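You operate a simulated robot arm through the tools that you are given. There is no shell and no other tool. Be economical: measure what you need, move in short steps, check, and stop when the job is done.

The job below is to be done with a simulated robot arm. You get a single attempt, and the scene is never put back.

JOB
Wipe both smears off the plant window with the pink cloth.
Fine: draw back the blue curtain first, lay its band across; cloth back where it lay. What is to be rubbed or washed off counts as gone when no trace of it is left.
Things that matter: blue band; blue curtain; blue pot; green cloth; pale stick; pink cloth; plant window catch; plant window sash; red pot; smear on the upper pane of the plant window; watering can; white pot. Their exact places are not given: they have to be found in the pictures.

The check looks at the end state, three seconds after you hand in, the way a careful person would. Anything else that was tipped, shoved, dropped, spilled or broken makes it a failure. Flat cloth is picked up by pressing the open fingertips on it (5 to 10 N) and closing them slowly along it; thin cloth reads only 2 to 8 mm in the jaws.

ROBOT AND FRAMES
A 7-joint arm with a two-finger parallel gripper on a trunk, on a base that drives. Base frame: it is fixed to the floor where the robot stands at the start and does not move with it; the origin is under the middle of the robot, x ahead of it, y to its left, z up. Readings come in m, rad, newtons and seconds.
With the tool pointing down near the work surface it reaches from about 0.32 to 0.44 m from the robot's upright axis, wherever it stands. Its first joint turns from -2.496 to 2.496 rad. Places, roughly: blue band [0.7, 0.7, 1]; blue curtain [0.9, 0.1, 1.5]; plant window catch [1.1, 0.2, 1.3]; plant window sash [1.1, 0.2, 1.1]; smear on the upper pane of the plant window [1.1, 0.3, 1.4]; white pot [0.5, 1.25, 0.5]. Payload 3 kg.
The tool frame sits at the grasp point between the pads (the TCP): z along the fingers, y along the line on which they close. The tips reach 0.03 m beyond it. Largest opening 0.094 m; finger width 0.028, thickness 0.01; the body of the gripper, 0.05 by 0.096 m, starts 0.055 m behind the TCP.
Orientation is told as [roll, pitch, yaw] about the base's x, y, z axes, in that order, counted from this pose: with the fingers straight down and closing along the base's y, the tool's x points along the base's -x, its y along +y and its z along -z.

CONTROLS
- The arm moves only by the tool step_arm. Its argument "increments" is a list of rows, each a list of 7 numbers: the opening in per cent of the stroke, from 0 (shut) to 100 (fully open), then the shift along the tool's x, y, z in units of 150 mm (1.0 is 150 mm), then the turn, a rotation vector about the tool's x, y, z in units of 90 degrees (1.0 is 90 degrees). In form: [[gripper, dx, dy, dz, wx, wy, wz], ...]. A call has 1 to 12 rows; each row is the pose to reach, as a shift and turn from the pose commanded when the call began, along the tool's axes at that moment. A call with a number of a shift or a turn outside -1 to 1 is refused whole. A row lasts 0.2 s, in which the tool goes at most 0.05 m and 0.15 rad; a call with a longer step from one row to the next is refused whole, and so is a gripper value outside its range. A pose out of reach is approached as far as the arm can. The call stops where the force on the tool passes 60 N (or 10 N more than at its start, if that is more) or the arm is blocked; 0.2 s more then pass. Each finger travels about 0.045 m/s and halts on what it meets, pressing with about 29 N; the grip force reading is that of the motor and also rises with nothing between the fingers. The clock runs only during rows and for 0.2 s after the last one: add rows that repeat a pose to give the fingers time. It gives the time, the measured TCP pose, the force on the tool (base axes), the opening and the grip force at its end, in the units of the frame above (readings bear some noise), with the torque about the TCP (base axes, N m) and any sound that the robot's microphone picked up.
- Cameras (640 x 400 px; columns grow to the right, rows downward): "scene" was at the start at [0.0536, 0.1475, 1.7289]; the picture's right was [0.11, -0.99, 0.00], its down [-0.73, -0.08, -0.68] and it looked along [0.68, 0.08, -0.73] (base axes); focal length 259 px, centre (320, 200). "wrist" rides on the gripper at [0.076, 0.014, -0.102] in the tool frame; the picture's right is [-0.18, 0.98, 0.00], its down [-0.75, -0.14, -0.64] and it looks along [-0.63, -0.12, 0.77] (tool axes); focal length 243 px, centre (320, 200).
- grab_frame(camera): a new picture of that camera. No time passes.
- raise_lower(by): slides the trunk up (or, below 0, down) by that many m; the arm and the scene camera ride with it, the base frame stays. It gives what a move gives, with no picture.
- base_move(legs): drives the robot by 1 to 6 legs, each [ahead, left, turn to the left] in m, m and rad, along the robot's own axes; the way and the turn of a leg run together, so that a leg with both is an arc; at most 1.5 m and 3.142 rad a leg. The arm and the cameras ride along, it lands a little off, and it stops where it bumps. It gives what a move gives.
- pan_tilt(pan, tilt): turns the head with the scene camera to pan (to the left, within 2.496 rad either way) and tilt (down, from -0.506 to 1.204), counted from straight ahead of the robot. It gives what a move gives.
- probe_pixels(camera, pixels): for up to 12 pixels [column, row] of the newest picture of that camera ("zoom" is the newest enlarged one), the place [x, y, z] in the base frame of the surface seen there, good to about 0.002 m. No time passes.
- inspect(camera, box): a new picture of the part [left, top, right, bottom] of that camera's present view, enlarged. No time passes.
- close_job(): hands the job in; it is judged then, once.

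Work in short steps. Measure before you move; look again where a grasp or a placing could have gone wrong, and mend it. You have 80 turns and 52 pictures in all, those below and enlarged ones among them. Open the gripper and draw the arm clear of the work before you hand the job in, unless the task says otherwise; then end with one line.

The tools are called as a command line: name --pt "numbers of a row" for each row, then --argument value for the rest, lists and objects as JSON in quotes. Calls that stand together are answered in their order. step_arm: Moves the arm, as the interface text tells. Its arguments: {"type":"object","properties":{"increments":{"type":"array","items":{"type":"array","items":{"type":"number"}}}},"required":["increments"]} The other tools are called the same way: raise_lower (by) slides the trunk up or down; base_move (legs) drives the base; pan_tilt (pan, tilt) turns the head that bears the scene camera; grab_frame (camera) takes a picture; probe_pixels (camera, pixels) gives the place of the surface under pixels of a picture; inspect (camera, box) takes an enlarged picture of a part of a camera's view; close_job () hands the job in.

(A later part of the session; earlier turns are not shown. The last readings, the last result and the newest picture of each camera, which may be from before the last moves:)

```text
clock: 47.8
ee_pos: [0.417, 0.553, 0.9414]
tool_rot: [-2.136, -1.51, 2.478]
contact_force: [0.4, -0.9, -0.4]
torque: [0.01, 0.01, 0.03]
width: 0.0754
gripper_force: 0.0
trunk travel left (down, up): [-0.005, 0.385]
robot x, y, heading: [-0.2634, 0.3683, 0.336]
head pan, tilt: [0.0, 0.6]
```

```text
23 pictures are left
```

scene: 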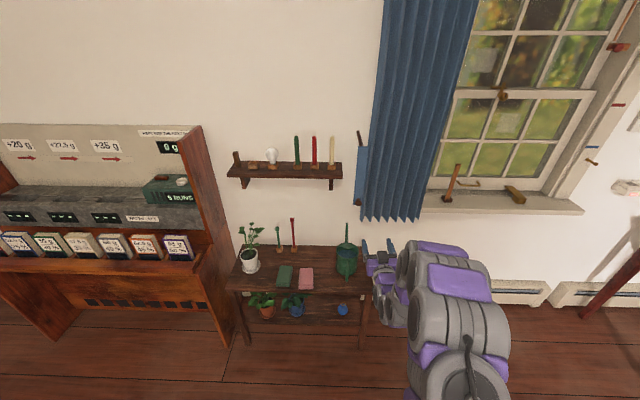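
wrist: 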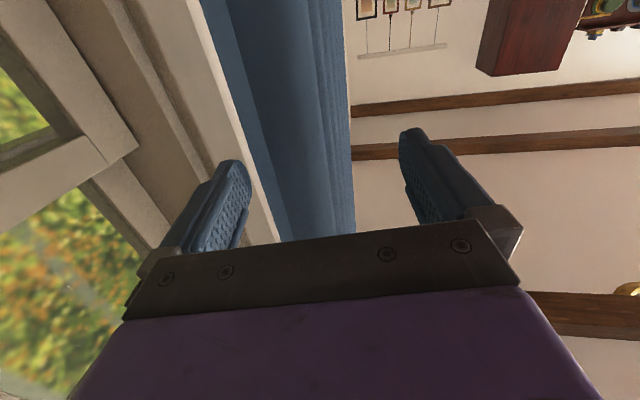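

TCP is at s≈-0.378, n≈0.58; I drive 0.17 ahead and 0.025 left, with jaws at 80%.

base_move --legs '[[0.17, 0.025, 0.005]]'

inspect --camera "scene" --box '[280, 100, 480, 240]'

grab_frame --camera "wrist"

```text
clock: 49.3
ee_pos: [0.5733, 0.6327, 0.9407]
tool_rot: [-2.149, -1.513, 2.492]
contact_force: [-0.2, 1.1, 0.0]
torque: [-0.02, -0.04, 0.03]
width: 0.0749
gripper_force: 0.0
trunk travel left (down, up): [-0.005, 0.385]
robot x, y, heading: [-0.1124, 0.4541, 0.333]
head pan, tilt: [0.0, 0.6]
```

```text
2.86 times, centred on (380, 170) of scene
```

zoom: 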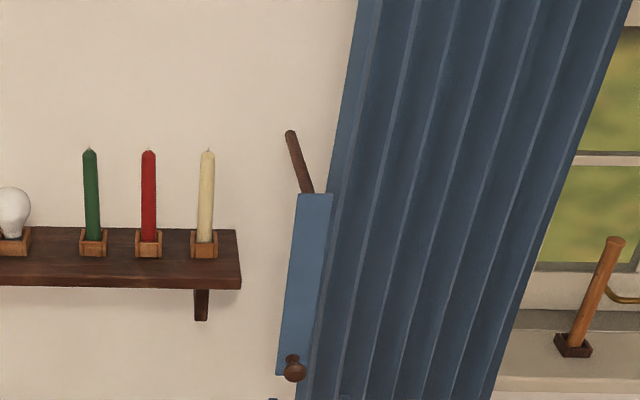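

```text
21 pictures are left
```

wrist: 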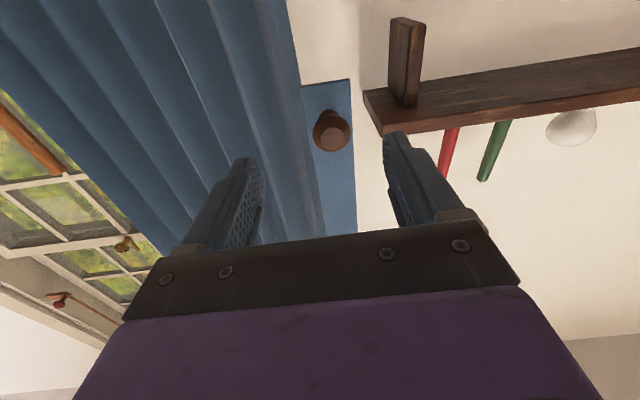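

Knob appears between the fingertips at (331,130) in the wrist picture. I probe it from both cameras.

probe_pixels --camera "wrist" --pixels '[[331, 132], [318, 132], [346, 132], [331, 146], [331, 118], [310, 90], [345, 90]]'

probe_pixels --camera "zoom" --pixels '[[294, 372], [294, 358], [285, 372], [304, 372], [300, 200], [308, 185], [440, 250], [510, 250]]'

```text
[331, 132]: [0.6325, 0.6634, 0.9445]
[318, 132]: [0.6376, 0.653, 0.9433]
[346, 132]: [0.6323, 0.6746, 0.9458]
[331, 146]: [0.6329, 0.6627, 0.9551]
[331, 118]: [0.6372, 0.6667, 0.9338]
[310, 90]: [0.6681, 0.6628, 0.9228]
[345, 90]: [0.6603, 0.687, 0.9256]
```

```text
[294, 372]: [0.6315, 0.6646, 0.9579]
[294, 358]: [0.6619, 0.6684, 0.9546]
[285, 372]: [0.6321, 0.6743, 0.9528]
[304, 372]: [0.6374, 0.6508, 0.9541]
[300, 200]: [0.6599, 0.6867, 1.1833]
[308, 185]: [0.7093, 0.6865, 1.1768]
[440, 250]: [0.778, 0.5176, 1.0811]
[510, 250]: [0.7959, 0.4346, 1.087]
```

Knob centre (0.635,0.664,0.945). I advance 55 mm with a slight left correction and close on it.

step_arm --pt "80 -0.02 0.055 0 0 0 0" --pt "80 -0.02 0.055 0.2 0 0 0" --pt "80 -0.02 0.055 0.37 0 0 0" --pt "80 -0.02 0.055 0.37 0 0 0"

step_arm --pt "60 0 0 0 0 0 0" --pt "40 0 0 0 0 0 0" --pt "20 0 0 0 0 0 0" --pt "10 0 0 0 0 0 0" --pt "10 0 0 0 0 0 0" --pt "10 0 0 0 0 0 0"

```text
clock: 50.3
ee_pos: [0.6191, 0.6606, 0.9481]
tool_rot: [-2.17, -1.512, 2.513]
contact_force: [0.2, -0.7, -0.1]
torque: [0.01, 0.0, 0.02]
width: 0.0752
gripper_force: 0.0
trunk travel left (down, up): [-0.005, 0.385]
robot x, y, heading: [-0.1095, 0.4553, 0.339]
head pan, tilt: [0.0, 0.6]
```

```text
clock: 51.7
ee_pos: [0.6201, 0.6591, 0.948]
tool_rot: [-2.192, -1.512, 2.535]
contact_force: [5.1, -8.2, 2.0]
torque: [0.04, -0.02, -0.78]
width: 0.0294
gripper_force: 44.9
trunk travel left (down, up): [-0.005, 0.385]
robot x, y, heading: [-0.1117, 0.4537, 0.332]
head pan, tilt: [0.0, 0.6]
```

The knob is held (29 mm). I swing it on an arc of radius 0.233 m about the hinge, rightwards and up, first to 37°.

step_arm --pt "10 -0.004 -0.203 0 0 0 0" --pt "10 -0.034 -0.405 0 0 0 0" --pt "10 -0.09 -0.6 0 0 0 0" --pt "10 -0.171 -0.787 0 0 0 0" --pt "10 -0.277 -0.96 0 0 0 0" --pt "10 -0.277 -0.96 0 0 0 0"

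```text
clock: 53.1
ee_pos: [0.6634, 0.5259, 0.9967]
tool_rot: [-2.209, -1.51, 2.551]
contact_force: [-28.8, -3.3, 6.6]
torque: [-0.03, -0.08, -0.34]
width: 0.0291
gripper_force: 45.4
trunk travel left (down, up): [-0.005, 0.385]
robot x, y, heading: [-0.1142, 0.4554, 0.339]
head pan, tilt: [0.0, 0.6]
```

29 N pushing outward, so I yield 8 mm off the wall while swinging on to 75°.

step_arm --pt "10 0 0 -0.05 0 0 0" --pt "10 -0.126 -0.16 -0.05 0 0 0" --pt "10 -0.273 -0.3 -0.05 0 0 0" --pt "10 -0.437 -0.421 -0.05 0 0 0" --pt "10 -0.614 -0.52 -0.05 0 0 0" --pt "10 -0.804 -0.594 -0.05 0 0 0" --pt "10 -0.804 -0.594 -0.05 0 0 0"

grab_frame --camera "scene"

```text
clock: 54.7
ee_pos: [0.6856, 0.4509, 1.1184]
tool_rot: [-2.111, -1.509, 2.457]
contact_force: [11.3, 25.0, 3.7]
torque: [-0.44, 0.32, -0.19]
width: 0.0286
gripper_force: 45.5
trunk travel left (down, up): [-0.005, 0.385]
robot x, y, heading: [-0.114, 0.453, 0.332]
head pan, tilt: [0.0, 0.6]
```

```text
20 pictures are left
```

scene: 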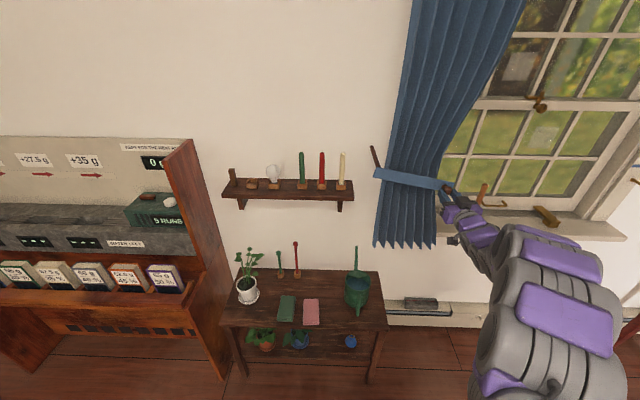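

The band swings across and cinches the curtain. I finish the last 15° of arc.

step_arm --pt "10 -0.1 -0.01 0 0 0 0" --pt "10 -0.2 -0.02 0 0 0 0" --pt "10 -0.3 -0.02 0 0 0 0" --pt "10 -0.4 -0.02 0 0 0 0" --pt "10 -0.4 -0.02 0 0 0 0"

inspect --camera "scene" --box '[340, 100, 540, 260]'

```text
clock: 55.8
ee_pos: [0.6825, 0.4444, 1.1624]
tool_rot: [-1.583, -1.529, 1.934]
contact_force: [44.5, 26.6, -22.9]
torque: [-0.74, 0.91, -0.61]
width: 0.0294
gripper_force: 45.3
trunk travel left (down, up): [-0.005, 0.385]
robot x, y, heading: [-0.1111, 0.4552, 0.336]
head pan, tilt: [0.0, 0.6]
stopped in row 5: the force on the tool passed its limit at 63 N (the readings are from after the stop); the commanded pose is now the measured one
```

```text
2.50 times, centred on (440, 180) of scene
```

zoom: 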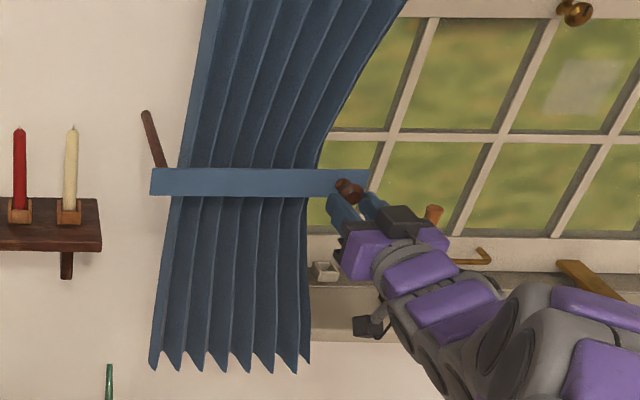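

The band lies across at ~horizontal and resists further. I open the jaws and draw straight back.

step_arm --pt "30 0 0 0 0 0 0" --pt "60 0 0 0 0 0 0" --pt "80 0 0 0 0 0 0" --pt "80 0 0 0 0 0 0" --pt "80 0 0 -0.2 0 0 0" --pt "80 0 0 -0.5 0 0 0" --pt "80 0 0 -0.7 0 0 0"

inspect --camera "scene" --box '[340, 60, 640, 260]'

probe_pixels --camera "zoom" --pixels '[[175, 268], [290, 270], [355, 85], [360, 105], [420, 145], [440, 160], [390, 85], [320, 100]]'

```text
clock: 57.4
ee_pos: [0.5772, 0.4009, 1.1698]
tool_rot: [-1.923, -1.526, 2.268]
contact_force: [0.0, 0.3, -0.3]
torque: [-0.01, -0.04, -0.01]
width: 0.0753
gripper_force: 0.0
trunk travel left (down, up): [-0.005, 0.385]
robot x, y, heading: [-0.1125, 0.4526, 0.335]
head pan, tilt: [0.0, 0.6]
```

```text
2.00 times, centred on (490, 160) of scene
```

zoom: 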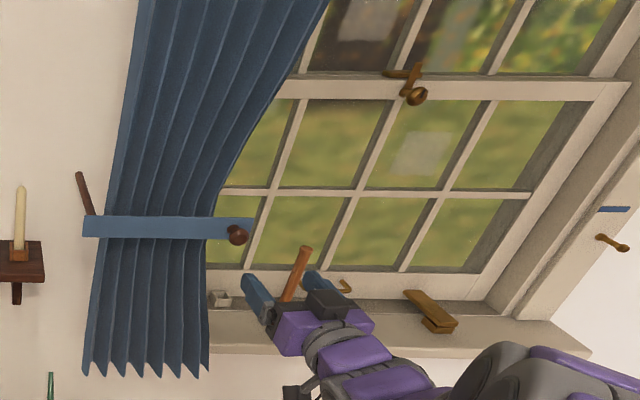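

```text
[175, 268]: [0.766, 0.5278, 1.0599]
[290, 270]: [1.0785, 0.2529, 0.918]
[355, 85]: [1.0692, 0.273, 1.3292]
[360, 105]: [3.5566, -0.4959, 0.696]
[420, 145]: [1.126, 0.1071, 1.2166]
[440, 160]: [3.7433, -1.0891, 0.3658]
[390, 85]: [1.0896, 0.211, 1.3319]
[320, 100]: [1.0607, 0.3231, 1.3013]
```

The band stays across on its own. Now the pink cloth: I retract the tool from the wall area, pan the head to the table, and zoom on the cloth.

pan_tilt --pan 0.3 --tilt 0.9

inspect --camera "scene" --box '[260, 120, 480, 260]'

```text
clock: 58.1
ee_pos: [0.5779, 0.401, 1.1674]
tool_rot: [-1.929, -1.524, 2.27]
contact_force: [-0.3, -0.5, -0.5]
torque: [-0.03, 0.0, -0.02]
width: 0.0753
gripper_force: 0.1
trunk travel left (down, up): [-0.005, 0.385]
robot x, y, heading: [-0.1116, 0.4541, 0.338]
head pan, tilt: [0.3, 0.901]
```

```text
2.86 times, centred on (370, 190) of scene
```

zoom: 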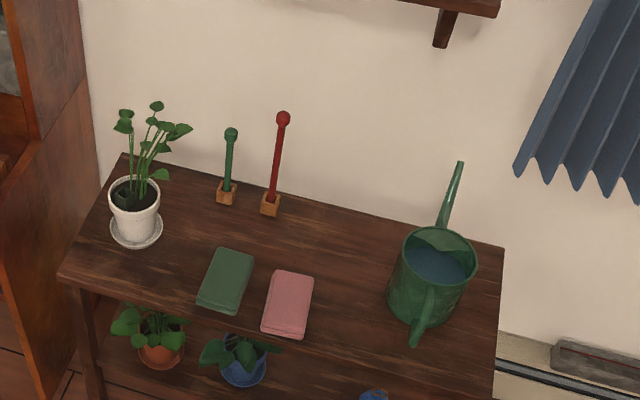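

I probe the pink cloth's top corners, the gap to the green cloth, the can handle and the table edge.

probe_pixels --camera "zoom" --pixels '[[278, 273], [311, 277], [264, 327], [303, 332], [287, 303], [264, 335], [302, 340], [250, 256], [237, 308], [259, 290], [415, 335], [300, 385]]'

```text
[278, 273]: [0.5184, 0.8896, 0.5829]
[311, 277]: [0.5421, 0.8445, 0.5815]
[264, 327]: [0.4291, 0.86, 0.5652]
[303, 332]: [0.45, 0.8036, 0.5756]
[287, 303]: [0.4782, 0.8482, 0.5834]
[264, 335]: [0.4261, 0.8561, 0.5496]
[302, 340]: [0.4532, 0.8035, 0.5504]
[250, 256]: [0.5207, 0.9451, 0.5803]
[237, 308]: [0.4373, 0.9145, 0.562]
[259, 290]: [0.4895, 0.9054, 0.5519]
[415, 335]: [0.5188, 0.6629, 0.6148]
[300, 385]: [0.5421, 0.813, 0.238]
```

Pink cloth: ~58 mm wide (across s), 97 mm long, 30 mm thick, centre (0.486,0.849), with a 50 mm gap to the green one. I turn the tool to point down while pulling back and left.

step_arm --pt "100 0 0.09 -0.2 0 0 0" --pt "100 0 0.18 -0.4 0 0.09 0" --pt "100 0 0.27 -0.6 0 0.18 0" --pt "100 0 0.36 -0.7 0 0.27 0" --pt "100 0 0.45 -0.7 0 0.36 0" --pt "100 0 0.54 -0.7 0 0.45 0" --pt "100 0 0.63 -0.7 0 0.54 0" --pt "100 0 0.72 -0.7 0 0.63 0" --pt "100 0 0.81 -0.7 0 0.72 0" --pt "100 0 0.9 -0.7 0 0.81 0" --pt "100 0 1 -0.7 0 0.9 0" --pt "100 0 1 -0.7 0 0.98 0"

```text
clock: 60.8
ee_pos: [0.4264, 0.509, 1.1615]
tool_rot: [-0.042, -0.044, 0.343]
contact_force: [-0.5, -0.1, 0.2]
torque: [0.02, 0.02, -0.01]
width: 0.0939
gripper_force: 0.0
trunk travel left (down, up): [-0.005, 0.385]
robot x, y, heading: [-0.1138, 0.4531, 0.336]
head pan, tilt: [0.3, 0.901]
```

Tool is down with ~0.04 rad tilt. I correct the tilt and bring it to ~0.40 m straight ahead, then lower in front of the table.

step_arm --pt "100 0.2 0.2 0.15 -0.027 0.028 0" --pt "100 0.4 0.4 0.35 -0.027 0.028 0" --pt "100 0.6 0.6 0.5 -0.027 0.028 0" --pt "100 0.8 0.8 0.65 -0.027 0.028 0" --pt "100 0.85 0.83 0.9 -0.027 0.028 0" --pt "100 0.85 0.83 1 -0.027 0.028 0"

step_arm --pt "100 0 0 0.3 0 0 0" --pt "100 0 0 0.6 0 0 0" --pt "100 0 0 0.9 0 0 0" --pt "100 0 0 1 0 0 0" --pt "100 0 0 1 0 0 0"

```text
refused: row 2 steps farther than a row can; nothing moved
```

```text
clock: 62.0
ee_pos: [0.4334, 0.5071, 1.01]
tool_rot: [-0.044, -0.046, 0.344]
contact_force: [-0.2, 0.1, -0.1]
torque: [0.02, -0.01, 0.05]
width: 0.0942
gripper_force: 0.1
trunk travel left (down, up): [-0.005, 0.385]
robot x, y, heading: [-0.1129, 0.458, 0.336]
head pan, tilt: [0.3, 0.901]
```

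Only the lowering ran (the lateral row was too long). I redo the shift with smaller rows.

step_arm --pt "100 0.17 0.17 0.1 -0.027 0.029 0" --pt "100 0.34 0.34 0.2 -0.027 0.029 0" --pt "100 0.51 0.51 0.35 -0.027 0.029 0" --pt "100 0.68 0.68 0.5 -0.027 0.029 0" --pt "100 0.85 0.83 0.65 -0.027 0.029 0" --pt "100 0.85 0.83 0.9 -0.027 0.029 0" --pt "100 0.85 0.83 1 -0.027 0.029 0" --pt "100 0.85 0.83 1 -0.027 0.029 0"

```text
clock: 63.8
ee_pos: [0.2856, 0.5788, 0.8517]
tool_rot: [0.0, -0.002, 0.344]
contact_force: [-0.4, -0.3, -0.1]
torque: [0.0, -0.02, 0.02]
width: 0.094
gripper_force: 0.1
trunk travel left (down, up): [-0.005, 0.385]
robot x, y, heading: [-0.1129, 0.4562, 0.332]
head pan, tilt: [0.3, 0.901]
```

Tool is level at (0.286,0.579,0.852). I drive 0.187 left and then 0.28 ahead to stand over the pink cloth.

base_move --legs '[[0, 0.187, 0.013], [0.2, 0, 0], [0.079, 0, 0]]'

grab_frame --camera "wrist"

```text
clock: 67.2
ee_pos: [0.4831, 0.857, 0.8516]
tool_rot: [-0.001, -0.001, 0.352]
contact_force: [-1.1, -1.0, -0.1]
torque: [0.0, -0.03, 0.04]
width: 0.0941
gripper_force: 0.1
trunk travel left (down, up): [-0.005, 0.385]
robot x, y, heading: [0.0908, 0.7312, 0.34]
head pan, tilt: [0.3, 0.901]
```

```text
16 pictures are left
```

wrist: 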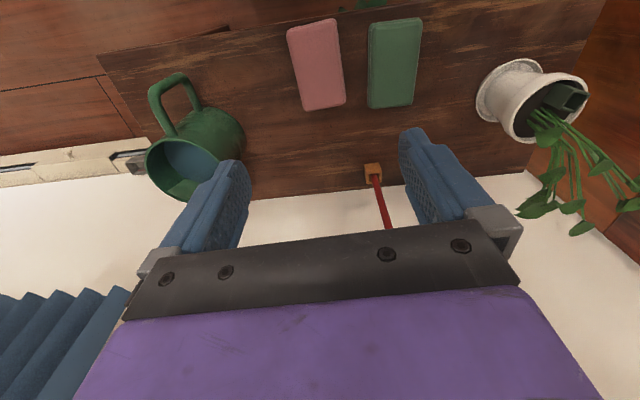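

The pink pad is seen at (315,65). I probe its corners from this nearer view.

probe_pixels --camera "wrist" --pixels '[[291, 32], [331, 23], [304, 104], [341, 97], [316, 65], [372, 100], [372, 35], [410, 65]]'

```text
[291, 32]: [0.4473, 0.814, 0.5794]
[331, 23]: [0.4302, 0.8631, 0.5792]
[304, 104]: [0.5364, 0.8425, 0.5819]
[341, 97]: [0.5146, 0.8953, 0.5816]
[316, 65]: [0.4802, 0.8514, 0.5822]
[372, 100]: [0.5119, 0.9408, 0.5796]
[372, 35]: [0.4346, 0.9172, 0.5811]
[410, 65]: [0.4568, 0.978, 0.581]
```

The jaws are centred over the pad (centre 0.482,0.854, yaw ≈0.34). I descend to TCP z≈0.595 so tips overlap the upper half.

step_arm --pt "100 0 0 0.3 0 0 0" --pt "100 0 0 0.6 0 0 0" --pt "100 0 0 0.9 0 0 0" --pt "100 0.01 0 1 0 0 0" --pt "100 0.01 -0.02 1 0 0 0"

step_arm --pt "100 0 0 0.25 0 0 0" --pt "100 0 0 0.5 0 0 0" --pt "100 0 0 0.65 0 0 0" --pt "100 0 0 0.7 0 0 0" --pt "100 0 0 0.7 0 0 0"

```text
clock: 68.3
ee_pos: [0.4848, 0.8525, 0.7027]
tool_rot: [-0.002, -0.005, 0.354]
contact_force: [0.1, 0.5, 0.2]
torque: [0.02, 0.04, 0.0]
width: 0.0942
gripper_force: 0.2
trunk travel left (down, up): [-0.005, 0.385]
robot x, y, heading: [0.0864, 0.7281, 0.343]
head pan, tilt: [0.3, 0.901]
```

```text
clock: 69.5
ee_pos: [0.4822, 0.8543, 0.5984]
tool_rot: [-0.002, -0.001, 0.352]
contact_force: [-0.9, 0.0, -0.2]
torque: [-0.04, 0.02, 0.04]
width: 0.0939
gripper_force: 0.0
trunk travel left (down, up): [-0.005, 0.385]
robot x, y, heading: [0.0895, 0.7307, 0.344]
head pan, tilt: [0.3, 0.901]
```

Tips at z≈0.568 now; 5 mm deeper and close on the pad's sides.

step_arm --pt "100 0 0 0.035 0 0 0" --pt "80 0 0 0.035 0 0 0" --pt "60 0 0 0.035 0 0 0" --pt "45 0 0 0.035 0 0 0" --pt "30 0 0 0.035 0 0 0" --pt "20 0 0 0.035 0 0 0" --pt "20 0 0 0.035 0 0 0"

step_arm --pt "20 0 0 -0.2 0 0 0" --pt "20 0 0 -0.5 0 0 0" --pt "20 0 0 -0.8 0 0 0" --pt "20 0 0 -1 0 0 0"

grab_frame --camera "wrist"

```text
clock: 71.2
ee_pos: [0.4816, 0.8528, 0.5922]
tool_rot: [-0.002, -0.001, 0.353]
contact_force: [0.5, 0.2, 0.5]
torque: [0.01, 0.02, 0.0]
width: 0.0668
gripper_force: 28.8
trunk travel left (down, up): [-0.005, 0.385]
robot x, y, heading: [0.0855, 0.7296, 0.343]
head pan, tilt: [0.3, 0.901]
```

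```text
clock: 72.2
ee_pos: [0.481, 0.8539, 0.7418]
tool_rot: [0.0, -0.004, 0.354]
contact_force: [-0.1, -1.4, -0.6]
torque: [-0.01, 0.0, -0.05]
width: 0.067
gripper_force: 28.8
trunk travel left (down, up): [-0.005, 0.385]
robot x, y, heading: [0.0854, 0.7264, 0.346]
head pan, tilt: [0.3, 0.901]
```

```text
15 pictures are left
```

wrist: 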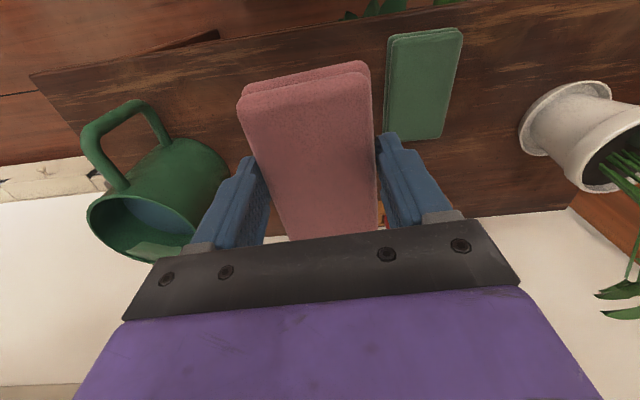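

The pad is held firmly (67 mm) and protrudes 12 mm beyond the tips. I back the base away from the table, raise the trunk, and then turn the tool horizontal again.

base_move --legs '[[-0.35, 0, 0]]'

raise_lower --by 0.3

step_arm --pt "20 -0.2 0 -0.1 0 0 0" --pt "20 -0.4 0 -0.2 0 -0.09 0" --pt "20 -0.6 0 -0.3 0 -0.18 0" --pt "20 -0.8 0 -0.4 0 -0.27 0" --pt "20 -1 0 -0.5 0 -0.36 0" --pt "20 -1 0 -0.6 0 -0.45 0" --pt "20 -1 0 -0.7 0 -0.54 0" --pt "20 -1 0 -0.8 0 -0.63 0" --pt "20 -1 0 -0.9 0 -0.72 0" --pt "20 -1 0 -1 0 -0.81 0" --pt "20 -1 0 -1 0 -0.9 0" --pt "20 -1 0 -1 0 -0.99 0"

```text
clock: 74.5
ee_pos: [0.1462, 0.7339, 0.741]
tool_rot: [-0.002, -0.004, 0.351]
contact_force: [-0.1, 0.3, -0.3]
torque: [0.0, 0.01, -0.02]
width: 0.0667
gripper_force: 29.2
trunk travel left (down, up): [-0.005, 0.385]
robot x, y, heading: [-0.248, 0.6065, 0.346]
head pan, tilt: [0.3, 0.901]
```

```text
clock: 77.5
ee_pos: [0.1461, 0.7329, 1.0414]
tool_rot: [-0.002, -0.003, 0.35]
contact_force: [-0.6, -0.1, -0.8]
torque: [0.01, -0.02, 0.02]
width: 0.0666
gripper_force: 28.4
trunk travel left (down, up): [-0.305, 0.085]
robot x, y, heading: [-0.2489, 0.6074, 0.343]
head pan, tilt: [0.3, 0.901]
```

```text
clock: 80.0
ee_pos: [0.3308, 0.7891, 1.1707]
tool_rot: [-0.006, -1.278, 0.358]
contact_force: [0.3, -0.1, -0.2]
torque: [0.0, 0.0, -0.01]
width: 0.0669
gripper_force: 28.9
out of reach, approached as far as the arm can: row 8, 9, 10, 11, 12
trunk travel left (down, up): [-0.305, 0.085]
robot x, y, heading: [-0.2502, 0.6105, 0.344]
head pan, tilt: [0.3, 0.901]
```

Remaining pitch 0.29 rad; I push forward 9 cm and finish rotating.

step_arm --pt "20 -0.1 0 0.3 0 0 0" --pt "20 -0.2 0 0.6 0 -0.06 0" --pt "20 -0.2 0 0.6 0 -0.12 0" --pt "20 -0.2 0 0.6 0 -0.186 0" --pt "20 -0.2 0 0.6 0 -0.186 0"

base_move --legs '[[0, -0.85, 0]]'

pan_tilt --pan 0.25 --tilt 0.3

grab_frame --camera "scene"

```text
clock: 81.2
ee_pos: [0.421, 0.8211, 1.1743]
tool_rot: [-1.569, -1.57, 1.92]
contact_force: [-0.7, -0.6, 0.1]
torque: [0.03, -0.01, -0.02]
width: 0.0667
gripper_force: 29.0
trunk travel left (down, up): [-0.305, 0.085]
robot x, y, heading: [-0.25, 0.6086, 0.341]
head pan, tilt: [0.3, 0.901]
```

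```text
clock: 85.7
ee_pos: [0.7047, 0.0448, 1.1743]
tool_rot: [-1.145, -1.564, 1.51]
contact_force: [-0.1, -0.2, -0.3]
torque: [0.01, -0.02, -0.03]
width: 0.0669
gripper_force: 29.1
trunk travel left (down, up): [-0.305, 0.085]
robot x, y, heading: [0.0435, -0.1816, 0.36]
head pan, tilt: [0.3, 0.901]
```

```text
clock: 86.7
ee_pos: [0.7031, 0.0442, 1.175]
tool_rot: [-1.539, -1.569, 1.908]
contact_force: [0.5, 0.6, 0.0]
torque: [0.01, -0.01, -0.02]
width: 0.067
gripper_force: 29.5
trunk travel left (down, up): [-0.305, 0.085]
robot x, y, heading: [0.0409, -0.1853, 0.359]
head pan, tilt: [0.25, 0.3]
```

```text
14 pictures are left
```

scene: 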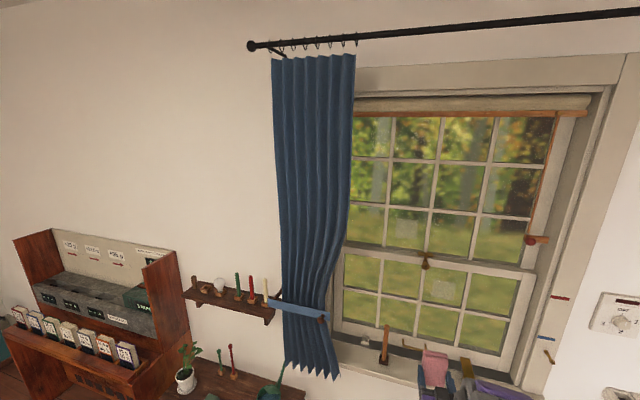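

Smears at (406,230) and (443,292). I zoom there to measure extents and muntins.

inspect --camera "scene" --box '[370, 190, 498, 270]'

probe_pixels --camera "zoom" --pixels '[[78, 140], [301, 160], [190, 96], [190, 325], [180, 210], [120, 165], [130, 240], [240, 250], [275, 350], [283, 318], [170, 180], [255, 175]]'

inspect --camera "scene" --box '[390, 250, 518, 340]'

probe_pixels --camera "zoom" --pixels '[[147, 200], [372, 200], [260, 70], [235, 278], [265, 200], [215, 160], [300, 170], [300, 235], [205, 225], [290, 200], [240, 215], [250, 180]]'

```text
5.00 times, centred on (434, 230) of scene
```

zoom: 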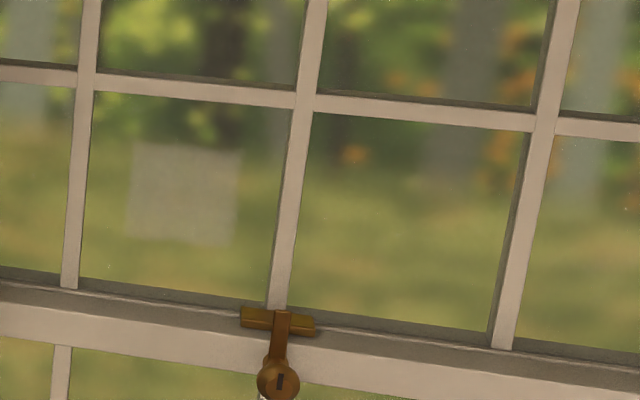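

```text
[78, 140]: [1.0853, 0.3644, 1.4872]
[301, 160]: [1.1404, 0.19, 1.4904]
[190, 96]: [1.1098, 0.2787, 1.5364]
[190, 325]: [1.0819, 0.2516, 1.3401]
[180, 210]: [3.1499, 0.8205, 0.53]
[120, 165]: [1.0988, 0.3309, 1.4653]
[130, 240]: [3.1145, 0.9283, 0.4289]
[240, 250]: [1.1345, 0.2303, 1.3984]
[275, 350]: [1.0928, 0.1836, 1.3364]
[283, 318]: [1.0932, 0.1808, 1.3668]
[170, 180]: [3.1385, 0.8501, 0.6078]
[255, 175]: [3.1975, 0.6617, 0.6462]
```

```text
4.44 times, centred on (454, 295) of scene
```

zoom: 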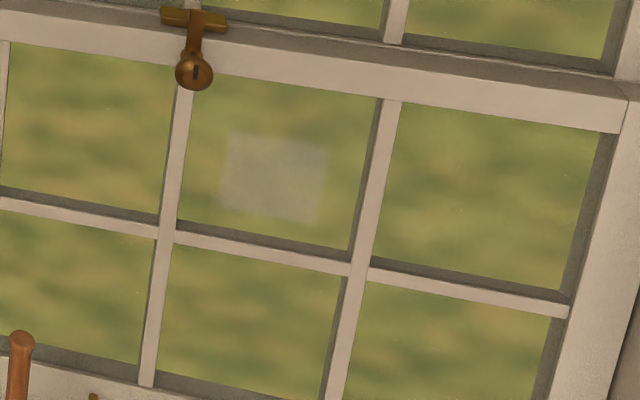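

```text
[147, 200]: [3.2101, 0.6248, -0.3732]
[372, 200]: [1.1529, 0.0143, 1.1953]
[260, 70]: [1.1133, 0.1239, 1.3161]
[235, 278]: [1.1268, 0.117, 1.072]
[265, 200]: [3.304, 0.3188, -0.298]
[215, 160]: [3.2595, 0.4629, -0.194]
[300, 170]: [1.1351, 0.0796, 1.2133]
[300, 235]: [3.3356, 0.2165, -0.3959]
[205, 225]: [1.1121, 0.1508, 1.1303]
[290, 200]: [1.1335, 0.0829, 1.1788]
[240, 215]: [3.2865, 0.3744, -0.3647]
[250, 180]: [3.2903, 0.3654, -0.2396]
```

Measured: lower smear centre s≈0.285, z≈1.198 on glass n≈1.095; upper smear centre s≈0.112, z≈1.442 on glass n≈1.145. I align with the wall and drive up towards the lower smear.

base_move --legs '[[0, -0.07, -0.025], [0.28, 0, 0]]'

step_arm --pt "20 -0.16 0 0 0 0 0" --pt "20 -0.16 0 0 0 0 0"

pan_tilt --pan 0.2 --tilt 0.45

grab_frame --camera "scene"

```text
clock: 89.3
ee_pos: [1.0012, 0.0417, 1.1739]
tool_rot: [1.285, -1.566, -0.942]
contact_force: [-1.4, -1.5, -0.1]
torque: [-0.01, -0.04, 0.04]
width: 0.067
gripper_force: 28.8
trunk travel left (down, up): [-0.305, 0.085]
robot x, y, heading: [0.3275, -0.1552, 0.332]
head pan, tilt: [0.25, 0.3]
```

```text
clock: 90.1
ee_pos: [0.9995, 0.0261, 1.2014]
tool_rot: [2.038, -1.568, -1.705]
contact_force: [0.6, -1.2, -0.3]
torque: [-0.02, 0.03, 0.07]
width: 0.067
gripper_force: 29.5
trunk travel left (down, up): [-0.305, 0.085]
robot x, y, heading: [0.3327, -0.1651, 0.331]
head pan, tilt: [0.25, 0.3]
stopped in row 2: the arm was blocked; the commanded pose is now the measured one
```

```text
clock: 90.8
ee_pos: [1.0025, 0.0184, 1.2008]
tool_rot: [1.811, -1.563, -1.481]
contact_force: [0.4, -1.8, 0.0]
torque: [0.0, 0.02, 0.13]
width: 0.0666
gripper_force: 29.0
trunk travel left (down, up): [-0.305, 0.085]
robot x, y, heading: [0.331, -0.1701, 0.327]
head pan, tilt: [0.201, 0.45]
```

```text
11 pictures are left
```

scene: 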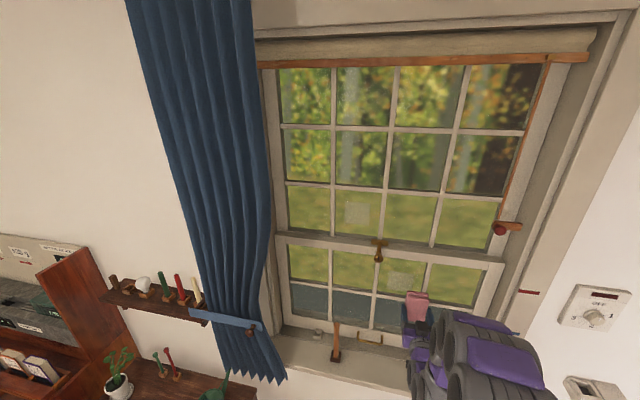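

The base reading drifts slightly to the right. I wait one row to see if it has settled.

step_arm --pt "20 0 0 0 0 0 0" --pt "20 0 0 0 0 0 0"

```text
clock: 91.4
ee_pos: [0.9903, 0.0548, 1.2008]
tool_rot: [-1.655, -1.555, 1.991]
contact_force: [0.1, 0.7, -0.9]
torque: [0.01, 0.01, -0.03]
width: 0.0668
gripper_force: 29.2
trunk travel left (down, up): [-0.305, 0.085]
robot x, y, heading: [0.3319, -0.1647, 0.332]
head pan, tilt: [0.201, 0.45]
```

Now TCP is at s≈0.283, n≈0.950, z≈1.20, right in front of the lower smear. I advance 88 mm, leaving ~15 mm.

step_arm --pt "20 0 0 0.15 0 0 0" --pt "20 0 0 0.3 0 0 0" --pt "20 0 0 0.45 0 0 0" --pt "20 0 0 0.58 0 0 0" --pt "20 0 0 0.58 0 0 0"

```text
clock: 92.6
ee_pos: [1.0825, 0.0513, 1.201]
tool_rot: [1.824, -1.565, -1.491]
contact_force: [0.3, -1.4, -1.3]
torque: [-0.02, -0.02, 0.08]
width: 0.0669
gripper_force: 29.0
trunk travel left (down, up): [-0.305, 0.085]
robot x, y, heading: [0.3314, -0.1666, 0.326]
head pan, tilt: [0.201, 0.45]
```

The arm is stretched (0.78 m) and wavers sideways. I retract it 0.13 m and will drive the base closer instead.

step_arm --pt "20 0 0 -0.2 0 0 0" --pt "20 0 0 -0.4 0 0 0" --pt "20 0 0 -0.6 0 0 0" --pt "20 0 0 -0.85 0 0 0" --pt "20 0 0 -0.85 0 0 0"

base_move --legs '[[0.11, 0, 0.008]]'

step_arm --pt "20 0 0 0 0 0 0" --pt "20 0 0 0 0 0 0" --pt "20 0 0 0 0 0 0"

```text
clock: 93.8
ee_pos: [0.9503, 0.0429, 1.2024]
tool_rot: [-1.669, -1.556, 2.006]
contact_force: [0.2, 1.3, -0.6]
torque: [-0.02, 0.0, -0.03]
width: 0.067
gripper_force: 29.5
trunk travel left (down, up): [-0.305, 0.085]
robot x, y, heading: [0.3264, -0.1588, 0.333]
head pan, tilt: [0.201, 0.45]
```

```text
clock: 95.0
ee_pos: [1.0606, 0.0648, 1.2019]
tool_rot: [-2.032, -1.567, 2.37]
contact_force: [0.0, -0.6, -0.6]
torque: [0.0, 0.0, 0.03]
width: 0.0667
gripper_force: 28.5
trunk travel left (down, up): [-0.305, 0.085]
robot x, y, heading: [0.4308, -0.1329, 0.339]
head pan, tilt: [0.201, 0.45]
```

```text
clock: 95.8
ee_pos: [1.0576, 0.0615, 1.2021]
tool_rot: [-2.369, -1.565, 2.71]
contact_force: [0.3, -0.1, -0.3]
torque: [0.01, 0.03, 0.01]
width: 0.0669
gripper_force: 29.0
trunk travel left (down, up): [-0.305, 0.085]
robot x, y, heading: [0.4406, -0.1302, 0.339]
head pan, tilt: [0.201, 0.45]
```

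Stable now: n≈1.016, s≈0.30. I shift 15 mm left, advance 32 mm, then inch to contact.

step_arm --pt "20 0 0.1 0 0 0 0" --pt "20 0 0.1 0.1 0 0 0" --pt "20 0 0.1 0.2 0 0 0" --pt "20 0 0.1 0.22 0 0 0" --pt "20 0 0.1 0.24 0 0 0"

```text
clock: 97.0
ee_pos: [1.0874, 0.0824, 1.2024]
tool_rot: [-3.006, -1.565, -2.938]
contact_force: [-0.7, 0.1, -0.7]
torque: [-0.02, 0.01, 0.03]
width: 0.0669
gripper_force: 29.2
trunk travel left (down, up): [-0.305, 0.085]
robot x, y, heading: [0.435, -0.133, 0.339]
head pan, tilt: [0.201, 0.45]
```

No contact yet (face at n≈1.093). I inch forward 8 mm.

step_arm --pt "20 0 0 0.015 0 0 0" --pt "20 0 0 0.03 0 0 0" --pt "20 0 0 0.045 0 0 0" --pt "20 0 0 0.055 0 0 0"

```text
clock: 98.0
ee_pos: [1.0882, 0.0887, 1.2045]
tool_rot: [-2.098, -1.565, 2.442]
contact_force: [-35.5, -12.4, -8.7]
torque: [-0.03, 0.32, -0.77]
width: 0.0673
gripper_force: 29.2
trunk travel left (down, up): [-0.305, 0.085]
robot x, y, heading: [0.4317, -0.1304, 0.341]
head pan, tilt: [0.201, 0.45]
```

Contact at 38 N; I back off 3 mm to ~18 N and rub side to side over three heights.

step_arm --pt "20 0.04 0 -0.02 0 0 0" --pt "20 0.04 0.2 -0.02 0 0 0" --pt "20 0.04 0 -0.02 0 0 0" --pt "20 0.04 -0.2 -0.02 0 0 0" --pt "20 0.16 -0.2 -0.02 0 0 0" --pt "20 0.16 0 -0.02 0 0 0" --pt "20 0.16 0.2 -0.02 0 0 0" --pt "20 -0.08 0.2 -0.02 0 0 0" --pt "20 -0.08 0 -0.02 0 0 0" --pt "20 -0.08 -0.2 -0.02 0 0 0" --pt "20 0.04 -0.2 -0.02 0 0 0" --pt "20 0.04 0 -0.02 0 0 0"

inspect --camera "scene" --box '[320, 170, 480, 330]'

```text
clock: 100.6
ee_pos: [1.0904, 0.0947, 1.1974]
tool_rot: [-2.232, -1.562, 2.571]
contact_force: [-11.7, -9.2, 0.0]
torque: [0.18, -0.22, -0.72]
width: 0.0671
gripper_force: 29.6
trunk travel left (down, up): [-0.305, 0.085]
robot x, y, heading: [0.4351, -0.1253, 0.341]
head pan, tilt: [0.201, 0.45]
```

```text
2.50 times, centred on (400, 250) of scene
```

zoom: 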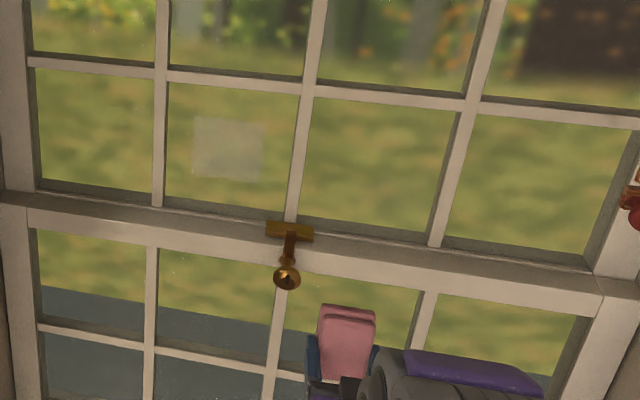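

It's working with ~13 N. One more round, a little wider, before I check.

step_arm --pt "20 0 0.15 0.01 0 0 0" --pt "20 0 0.28 0.01 0 0 0" --pt "20 0.14 0.28 0.01 0 0 0" --pt "20 -0.14 0.24 0.01 0 0 0" --pt "20 -0.14 0 0.01 0 0 0" --pt "20 0.14 0 0.01 0 0 0" --pt "20 0.14 -0.2 0.01 0 0 0" --pt "20 0 -0.26 0.01 0 0 0" --pt "20 -0.14 -0.24 0.01 0 0 0" --pt "20 0 -0.1 0.01 0 0 0" --pt "20 0 0 -0.25 0 0 0" --pt "20 0 0 -0.5 0 0 0"

step_arm --pt "20 0.2 0 0 0 0 0" --pt "20 0.45 0 0 0 0 0" --pt "20 0.75 0 0 0 0 0" --pt "20 0.75 0 0 0 0 0"

inspect --camera "scene" --box '[340, 210, 500, 330]'

```text
clock: 103.2
ee_pos: [1.0216, 0.0632, 1.1985]
tool_rot: [-2.334, -1.565, 2.679]
contact_force: [0.6, 0.0, -0.5]
torque: [-0.03, 0.04, -0.03]
width: 0.0675
gripper_force: 29.3
trunk travel left (down, up): [-0.305, 0.085]
robot x, y, heading: [0.4338, -0.1308, 0.34]
head pan, tilt: [0.201, 0.45]
```

```text
clock: 104.2
ee_pos: [1.0209, 0.0597, 1.0849]
tool_rot: [-2.621, -1.566, 2.962]
contact_force: [-0.1, 0.9, 0.1]
torque: [0.04, 0.03, -0.01]
width: 0.0673
gripper_force: 28.3
trunk travel left (down, up): [-0.305, 0.085]
robot x, y, heading: [0.4365, -0.1311, 0.342]
head pan, tilt: [0.201, 0.45]
```

```text
3.33 times, centred on (420, 270) of scene
```

zoom: 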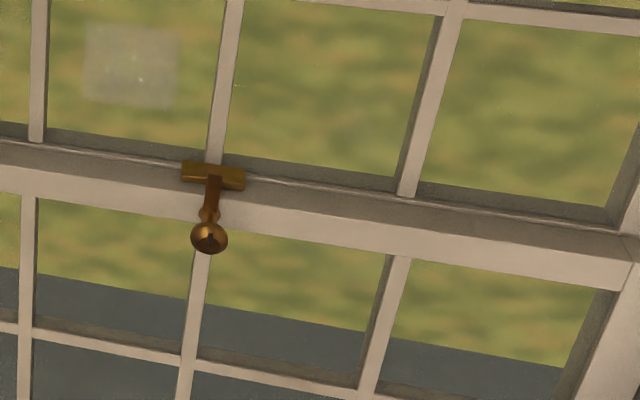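

The lower pane is clean. Now I back off 4 cm, raise the trunk and arm to the upper smear's height, and shift the base left 0.177 m.

step_arm --pt "20 0 0 -0.25 0 0 0" --pt "20 -0.25 0 -0.25 0 0 0" --pt "20 -0.5 0 -0.25 0 0 0" --pt "20 -0.75 0 -0.25 0 0 0" --pt "20 -1 0 -0.25 0 0 0" --pt "20 -1 0 -0.25 0 0 0"

raise_lower --by 0.084

step_arm --pt "20 -0.25 0 0 0 0 0" --pt "20 -0.5 0 0 0 0 0" --pt "20 -0.8 0 0 0 0 0" --pt "20 -0.8 0 0 0 0 0"

base_move --legs '[[0, 0.177, 0.0], [0.05, 0, 0]]'

```text
clock: 105.6
ee_pos: [0.9862, 0.0519, 1.1563]
tool_rot: [-2.687, -1.564, 3.029]
contact_force: [0.5, -0.8, -0.1]
torque: [0.02, 0.02, -0.01]
width: 0.0672
gripper_force: 29.4
out of reach, approached as far as the arm can: row 3, 4, 5, 6
trunk travel left (down, up): [-0.305, 0.085]
robot x, y, heading: [0.4348, -0.1289, 0.339]
head pan, tilt: [0.201, 0.45]
```

```text
clock: 106.8
ee_pos: [0.9868, 0.0501, 1.2389]
tool_rot: [-2.642, -1.562, 2.984]
contact_force: [-0.7, -1.1, -0.5]
torque: [0.0, 0.04, -0.01]
width: 0.0669
gripper_force: 29.3
trunk travel left (down, up): [-0.389, 0.001]
robot x, y, heading: [0.4351, -0.133, 0.345]
head pan, tilt: [0.201, 0.45]
```

```text
clock: 107.8
ee_pos: [0.9867, 0.0507, 1.2408]
tool_rot: [-2.643, -1.561, 2.983]
contact_force: [-0.8, 1.2, -0.4]
torque: [-0.01, 0.03, -0.01]
width: 0.067
gripper_force: 28.8
out of reach, approached as far as the arm can: row 1, 2, 3, 4
trunk travel left (down, up): [-0.389, 0.001]
robot x, y, heading: [0.4336, -0.1316, 0.336]
head pan, tilt: [0.201, 0.45]
```

```text
clock: 109.8
ee_pos: [0.9739, 0.2369, 1.2396]
tool_rot: [-2.556, -1.562, 2.901]
contact_force: [0.4, -0.3, -0.8]
torque: [0.02, 0.01, 0.01]
width: 0.0669
gripper_force: 29.0
trunk travel left (down, up): [-0.389, 0.001]
robot x, y, heading: [0.4178, 0.0552, 0.345]
head pan, tilt: [0.201, 0.45]
```

At short extension the height is limited. I back the base 0.12 m, extend the arm, and then rise.

base_move --legs '[[-0.12, 0, 0]]'

step_arm --pt "20 0 0 0.25 0 0 0" --pt "20 0 0 0.5 0 0 0" --pt "20 -0.25 0 0.6 0 0 0" --pt "20 -0.5 0 0.6 0 0 0" --pt "20 -0.75 0 0.6 0 0 0" --pt "20 -1 0 0.6 0 0 0" --pt "20 -1 0 0.6 0 0 0"

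step_arm --pt "20 -0.2 0 0 0 0 0" --pt "20 -0.35 0 0 0 0 0" --pt "20 -0.35 0 0 0 0 0"

```text
clock: 111.0
ee_pos: [0.8655, 0.1764, 1.2398]
tool_rot: [2.32, -1.556, -1.973]
contact_force: [-0.2, -0.5, -0.7]
torque: [-0.01, 0.02, 0.02]
width: 0.067
gripper_force: 28.9
trunk travel left (down, up): [-0.389, 0.001]
robot x, y, heading: [0.3052, 0.0129, 0.348]
head pan, tilt: [0.201, 0.45]
```

```text
clock: 112.6
ee_pos: [0.9494, 0.2111, 1.3906]
tool_rot: [2.769, -1.558, -2.424]
contact_force: [0.0, -1.1, -1.1]
torque: [-0.03, -0.01, 0.03]
width: 0.0671
gripper_force: 28.8
trunk travel left (down, up): [-0.389, 0.001]
robot x, y, heading: [0.3088, 0.0074, 0.346]
head pan, tilt: [0.201, 0.45]
```

```text
clock: 113.4
ee_pos: [0.9434, 0.2176, 1.4451]
tool_rot: [-3.086, -1.56, -2.851]
contact_force: [0.0, -0.1, 0.1]
torque: [-0.03, -0.03, 0.03]
width: 0.0668
gripper_force: 28.9
trunk travel left (down, up): [-0.389, 0.001]
robot x, y, heading: [0.3089, 0.0066, 0.351]
head pan, tilt: [0.201, 0.45]
```

Now at s≈0.114, z≈1.445, n≈0.961. I drive 0.115 m ahead, leaving ~27 mm to the glass.

base_move --legs '[[0.115, 0, -0.006]]'

step_arm --pt "20 0 0 0.01 0 0 0" --pt "20 0 0 0.02 0 0 0"

inspect --camera "scene" --box '[250, 120, 460, 280]'

```text
clock: 114.7
ee_pos: [1.0517, 0.2519, 1.4433]
tool_rot: [-3.076, -1.56, -2.87]
contact_force: [0.1, -0.2, -0.6]
torque: [-0.02, 0.0, 0.0]
width: 0.0668
gripper_force: 28.8
trunk travel left (down, up): [-0.389, 0.001]
robot x, y, heading: [0.4164, 0.0499, 0.338]
head pan, tilt: [0.201, 0.45]
```

```text
clock: 115.2
ee_pos: [1.0521, 0.2564, 1.4441]
tool_rot: [-2.768, -1.559, 3.105]
contact_force: [0.1, -0.5, -0.3]
torque: [-0.01, -0.06, 0.02]
width: 0.0667
gripper_force: 29.2
trunk travel left (down, up): [-0.389, 0.001]
robot x, y, heading: [0.4153, 0.053, 0.344]
head pan, tilt: [0.201, 0.45]
```

```text
2.50 times, centred on (355, 200) of scene
```

zoom: 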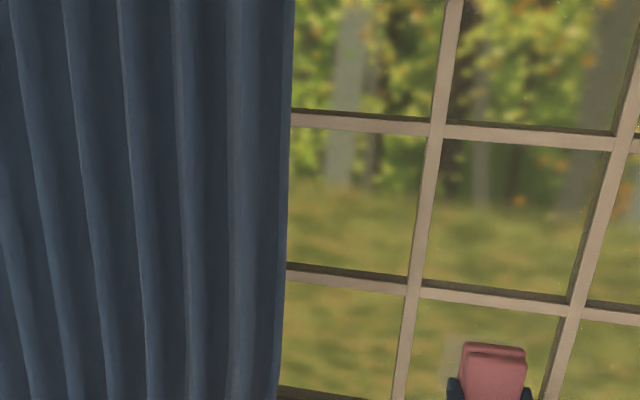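

The pad is centred on the smear (left edge visible at (447,350)). I advance 18 mm, then inch to contact.

step_arm --pt "20 0 0 0.06 0 0 0" --pt "20 0 0 0.12 0 0 0" --pt "20 0 0 0.14 0 0 0" --pt "20 0 0 0.155 0 0 0" --pt "20 0 0 0.17 0 0 0"

```text
clock: 116.5
ee_pos: [1.0734, 0.2651, 1.4456]
tool_rot: [-2.738, -1.558, 3.075]
contact_force: [-0.1, -0.1, -0.9]
torque: [0.02, 0.02, 0.01]
width: 0.0669
gripper_force: 28.8
trunk travel left (down, up): [-0.389, 0.001]
robot x, y, heading: [0.4158, 0.0484, 0.343]
head pan, tilt: [0.201, 0.45]
```

No contact yet (face n≈1.142); inching 6 mm.

step_arm --pt "20 0 0 0.015 0 0 0" --pt "20 0 0 0.03 0 0 0" --pt "20 0 0 0.04 0 0 0"

```text
clock: 117.2
ee_pos: [1.0756, 0.2726, 1.4475]
tool_rot: [-2.544, -1.555, 2.885]
contact_force: [-19.0, -2.1, -3.7]
torque: [0.12, -0.35, -0.4]
width: 0.0669
gripper_force: 28.6
trunk travel left (down, up): [-0.389, 0.001]
robot x, y, heading: [0.4161, 0.0469, 0.345]
head pan, tilt: [0.201, 0.45]
```

19 N contact. I rub side to side at three heights.

step_arm --pt "20 0 0.15 0 0 0 0" --pt "20 0 0.26 0 0 0 0" --pt "20 0 0 0 0 0 0" --pt "20 0 -0.24 0 0 0 0" --pt "20 0.18 -0.24 0 0 0 0" --pt "20 0.18 0 0 0 0 0" --pt "20 0.18 0.24 0 0 0 0" --pt "20 -0.1 0.24 0 0 0 0" --pt "20 -0.1 0 0 0 0 0" --pt "20 -0.1 -0.24 0 0 0 0" --pt "20 0 -0.24 0 0 0 0" --pt "20 0 0 0 0 0 0"

step_arm --pt "20 0 0.2 0 0 0 0" --pt "20 0.18 0.26 0 0 0 0" --pt "20 -0.12 0.2 0 0 0 0" --pt "20 -0.12 0 0 0 0 0" --pt "20 0.18 0 0 0 0 0" --pt "20 0.18 -0.2 0 0 0 0" --pt "20 0 -0.26 0 0 0 0" --pt "20 -0.12 -0.24 0 0 0 0" --pt "20 0 0 0 0 0 0" --pt "20 0 0 -0.25 0 0 0" --pt "20 0 0 -0.5 0 0 0"

```text
clock: 119.8
ee_pos: [1.0737, 0.2757, 1.4467]
tool_rot: [-2.509, -1.554, 2.847]
contact_force: [-13.5, -10.0, 0.0]
torque: [-0.09, 0.11, -0.81]
width: 0.0669
gripper_force: 29.1
trunk travel left (down, up): [-0.389, 0.001]
robot x, y, heading: [0.413, 0.0525, 0.339]
head pan, tilt: [0.201, 0.45]
```

```text
clock: 122.2
ee_pos: [1.0213, 0.2548, 1.4456]
tool_rot: [-2.526, -1.558, 2.864]
contact_force: [0.5, -0.4, -1.2]
torque: [-0.01, 0.02, 0.0]
width: 0.067
gripper_force: 28.9
out of reach, approached as far as the arm can: row 11
trunk travel left (down, up): [-0.389, 0.001]
robot x, y, heading: [0.4147, 0.048, 0.34]
head pan, tilt: [0.201, 0.45]
```

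I withdraw the base 0.45 m from the window and look at both panes.

base_move --legs '[[-0.45, 0, 0]]'

pan_tilt --pan -0.15 --tilt 0.3

grab_frame --camera "scene"

```text
clock: 125.0
ee_pos: [0.5923, 0.0998, 1.4448]
tool_rot: [-2.563, -1.556, 2.895]
contact_force: [-0.7, 0.8, -0.3]
torque: [-0.06, 0.05, 0.02]
width: 0.0671
gripper_force: 29.3
trunk travel left (down, up): [-0.389, 0.001]
robot x, y, heading: [-0.0149, -0.1024, 0.336]
head pan, tilt: [0.201, 0.45]
```

```text
clock: 125.8
ee_pos: [0.5914, 0.0994, 1.446]
tool_rot: [-2.614, -1.557, 2.947]
contact_force: [0.0, -0.4, -1.1]
torque: [-0.01, -0.03, 0.03]
width: 0.067
gripper_force: 28.9
trunk travel left (down, up): [-0.389, 0.001]
robot x, y, heading: [-0.0162, -0.1004, 0.339]
head pan, tilt: [-0.15, 0.3]
```

```text
7 pictures are left
```

scene: 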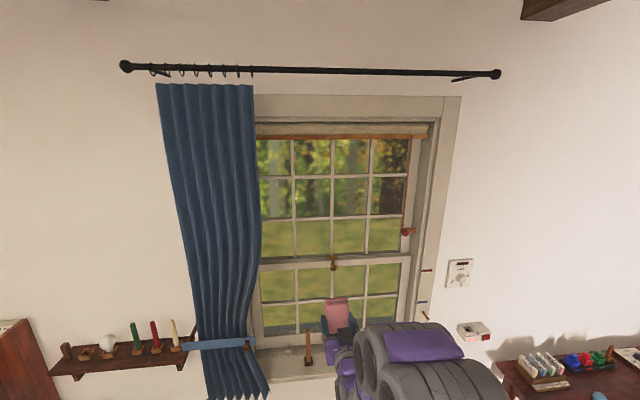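

Both panes look clear at this scale; I zoom in once to confirm no trace.

inspect --camera "scene" --box '[250, 205, 420, 325]'

```text
3.33 times, centred on (335, 265) of scene
```

zoom: 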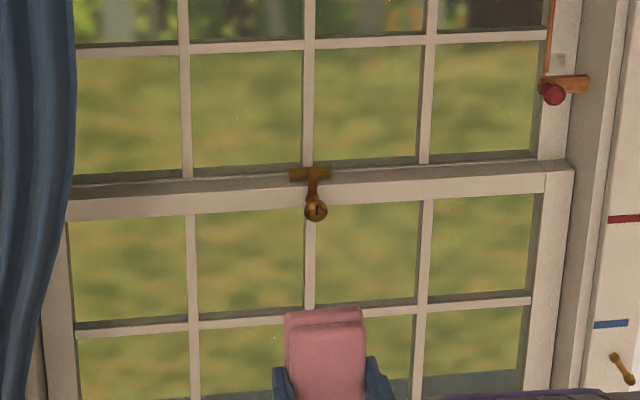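

Both panes are clean. Now I return the cloth: turn the tool down while pulling back, then lower the trunk.

step_arm --pt "20 0 0 0 0 0.09 0" --pt "20 0 0 -0.05 0 0.18 0" --pt "20 0 0 -0.1 0 0.27 0" --pt "20 0 0 -0.2 0 0.36 0" --pt "20 0 0 -0.3 0 0.45 0" --pt "20 0 0 -0.45 0 0.54 0" --pt "20 0 0 -0.6 0 0.63 0" --pt "20 0 0 -0.75 0 0.72 0" --pt "20 0 0 -0.9 0 0.81 0" --pt "20 0 0 -1 0 0.9 0" --pt "20 0 0 -1 0 0.99 0" --pt "20 0 0 -1 0 0.99 0"

raise_lower --by -0.384

```text
clock: 128.4
ee_pos: [0.4483, 0.0497, 1.4447]
tool_rot: [-0.009, -0.028, 0.335]
contact_force: [0.2, -0.2, 0.1]
torque: [0.02, 0.03, -0.02]
width: 0.0671
gripper_force: 29.2
trunk travel left (down, up): [-0.389, 0.001]
robot x, y, heading: [-0.0127, -0.1018, 0.336]
head pan, tilt: [-0.15, 0.3]
```

```text
clock: 132.1
ee_pos: [0.4493, 0.0491, 1.0594]
tool_rot: [-0.007, -0.028, 0.336]
contact_force: [-0.1, 0.9, -0.3]
torque: [0.03, -0.02, 0.04]
width: 0.0673
gripper_force: 29.4
trunk travel left (down, up): [-0.005, 0.385]
robot x, y, heading: [-0.0138, -0.1022, 0.334]
head pan, tilt: [-0.15, 0.3]
```

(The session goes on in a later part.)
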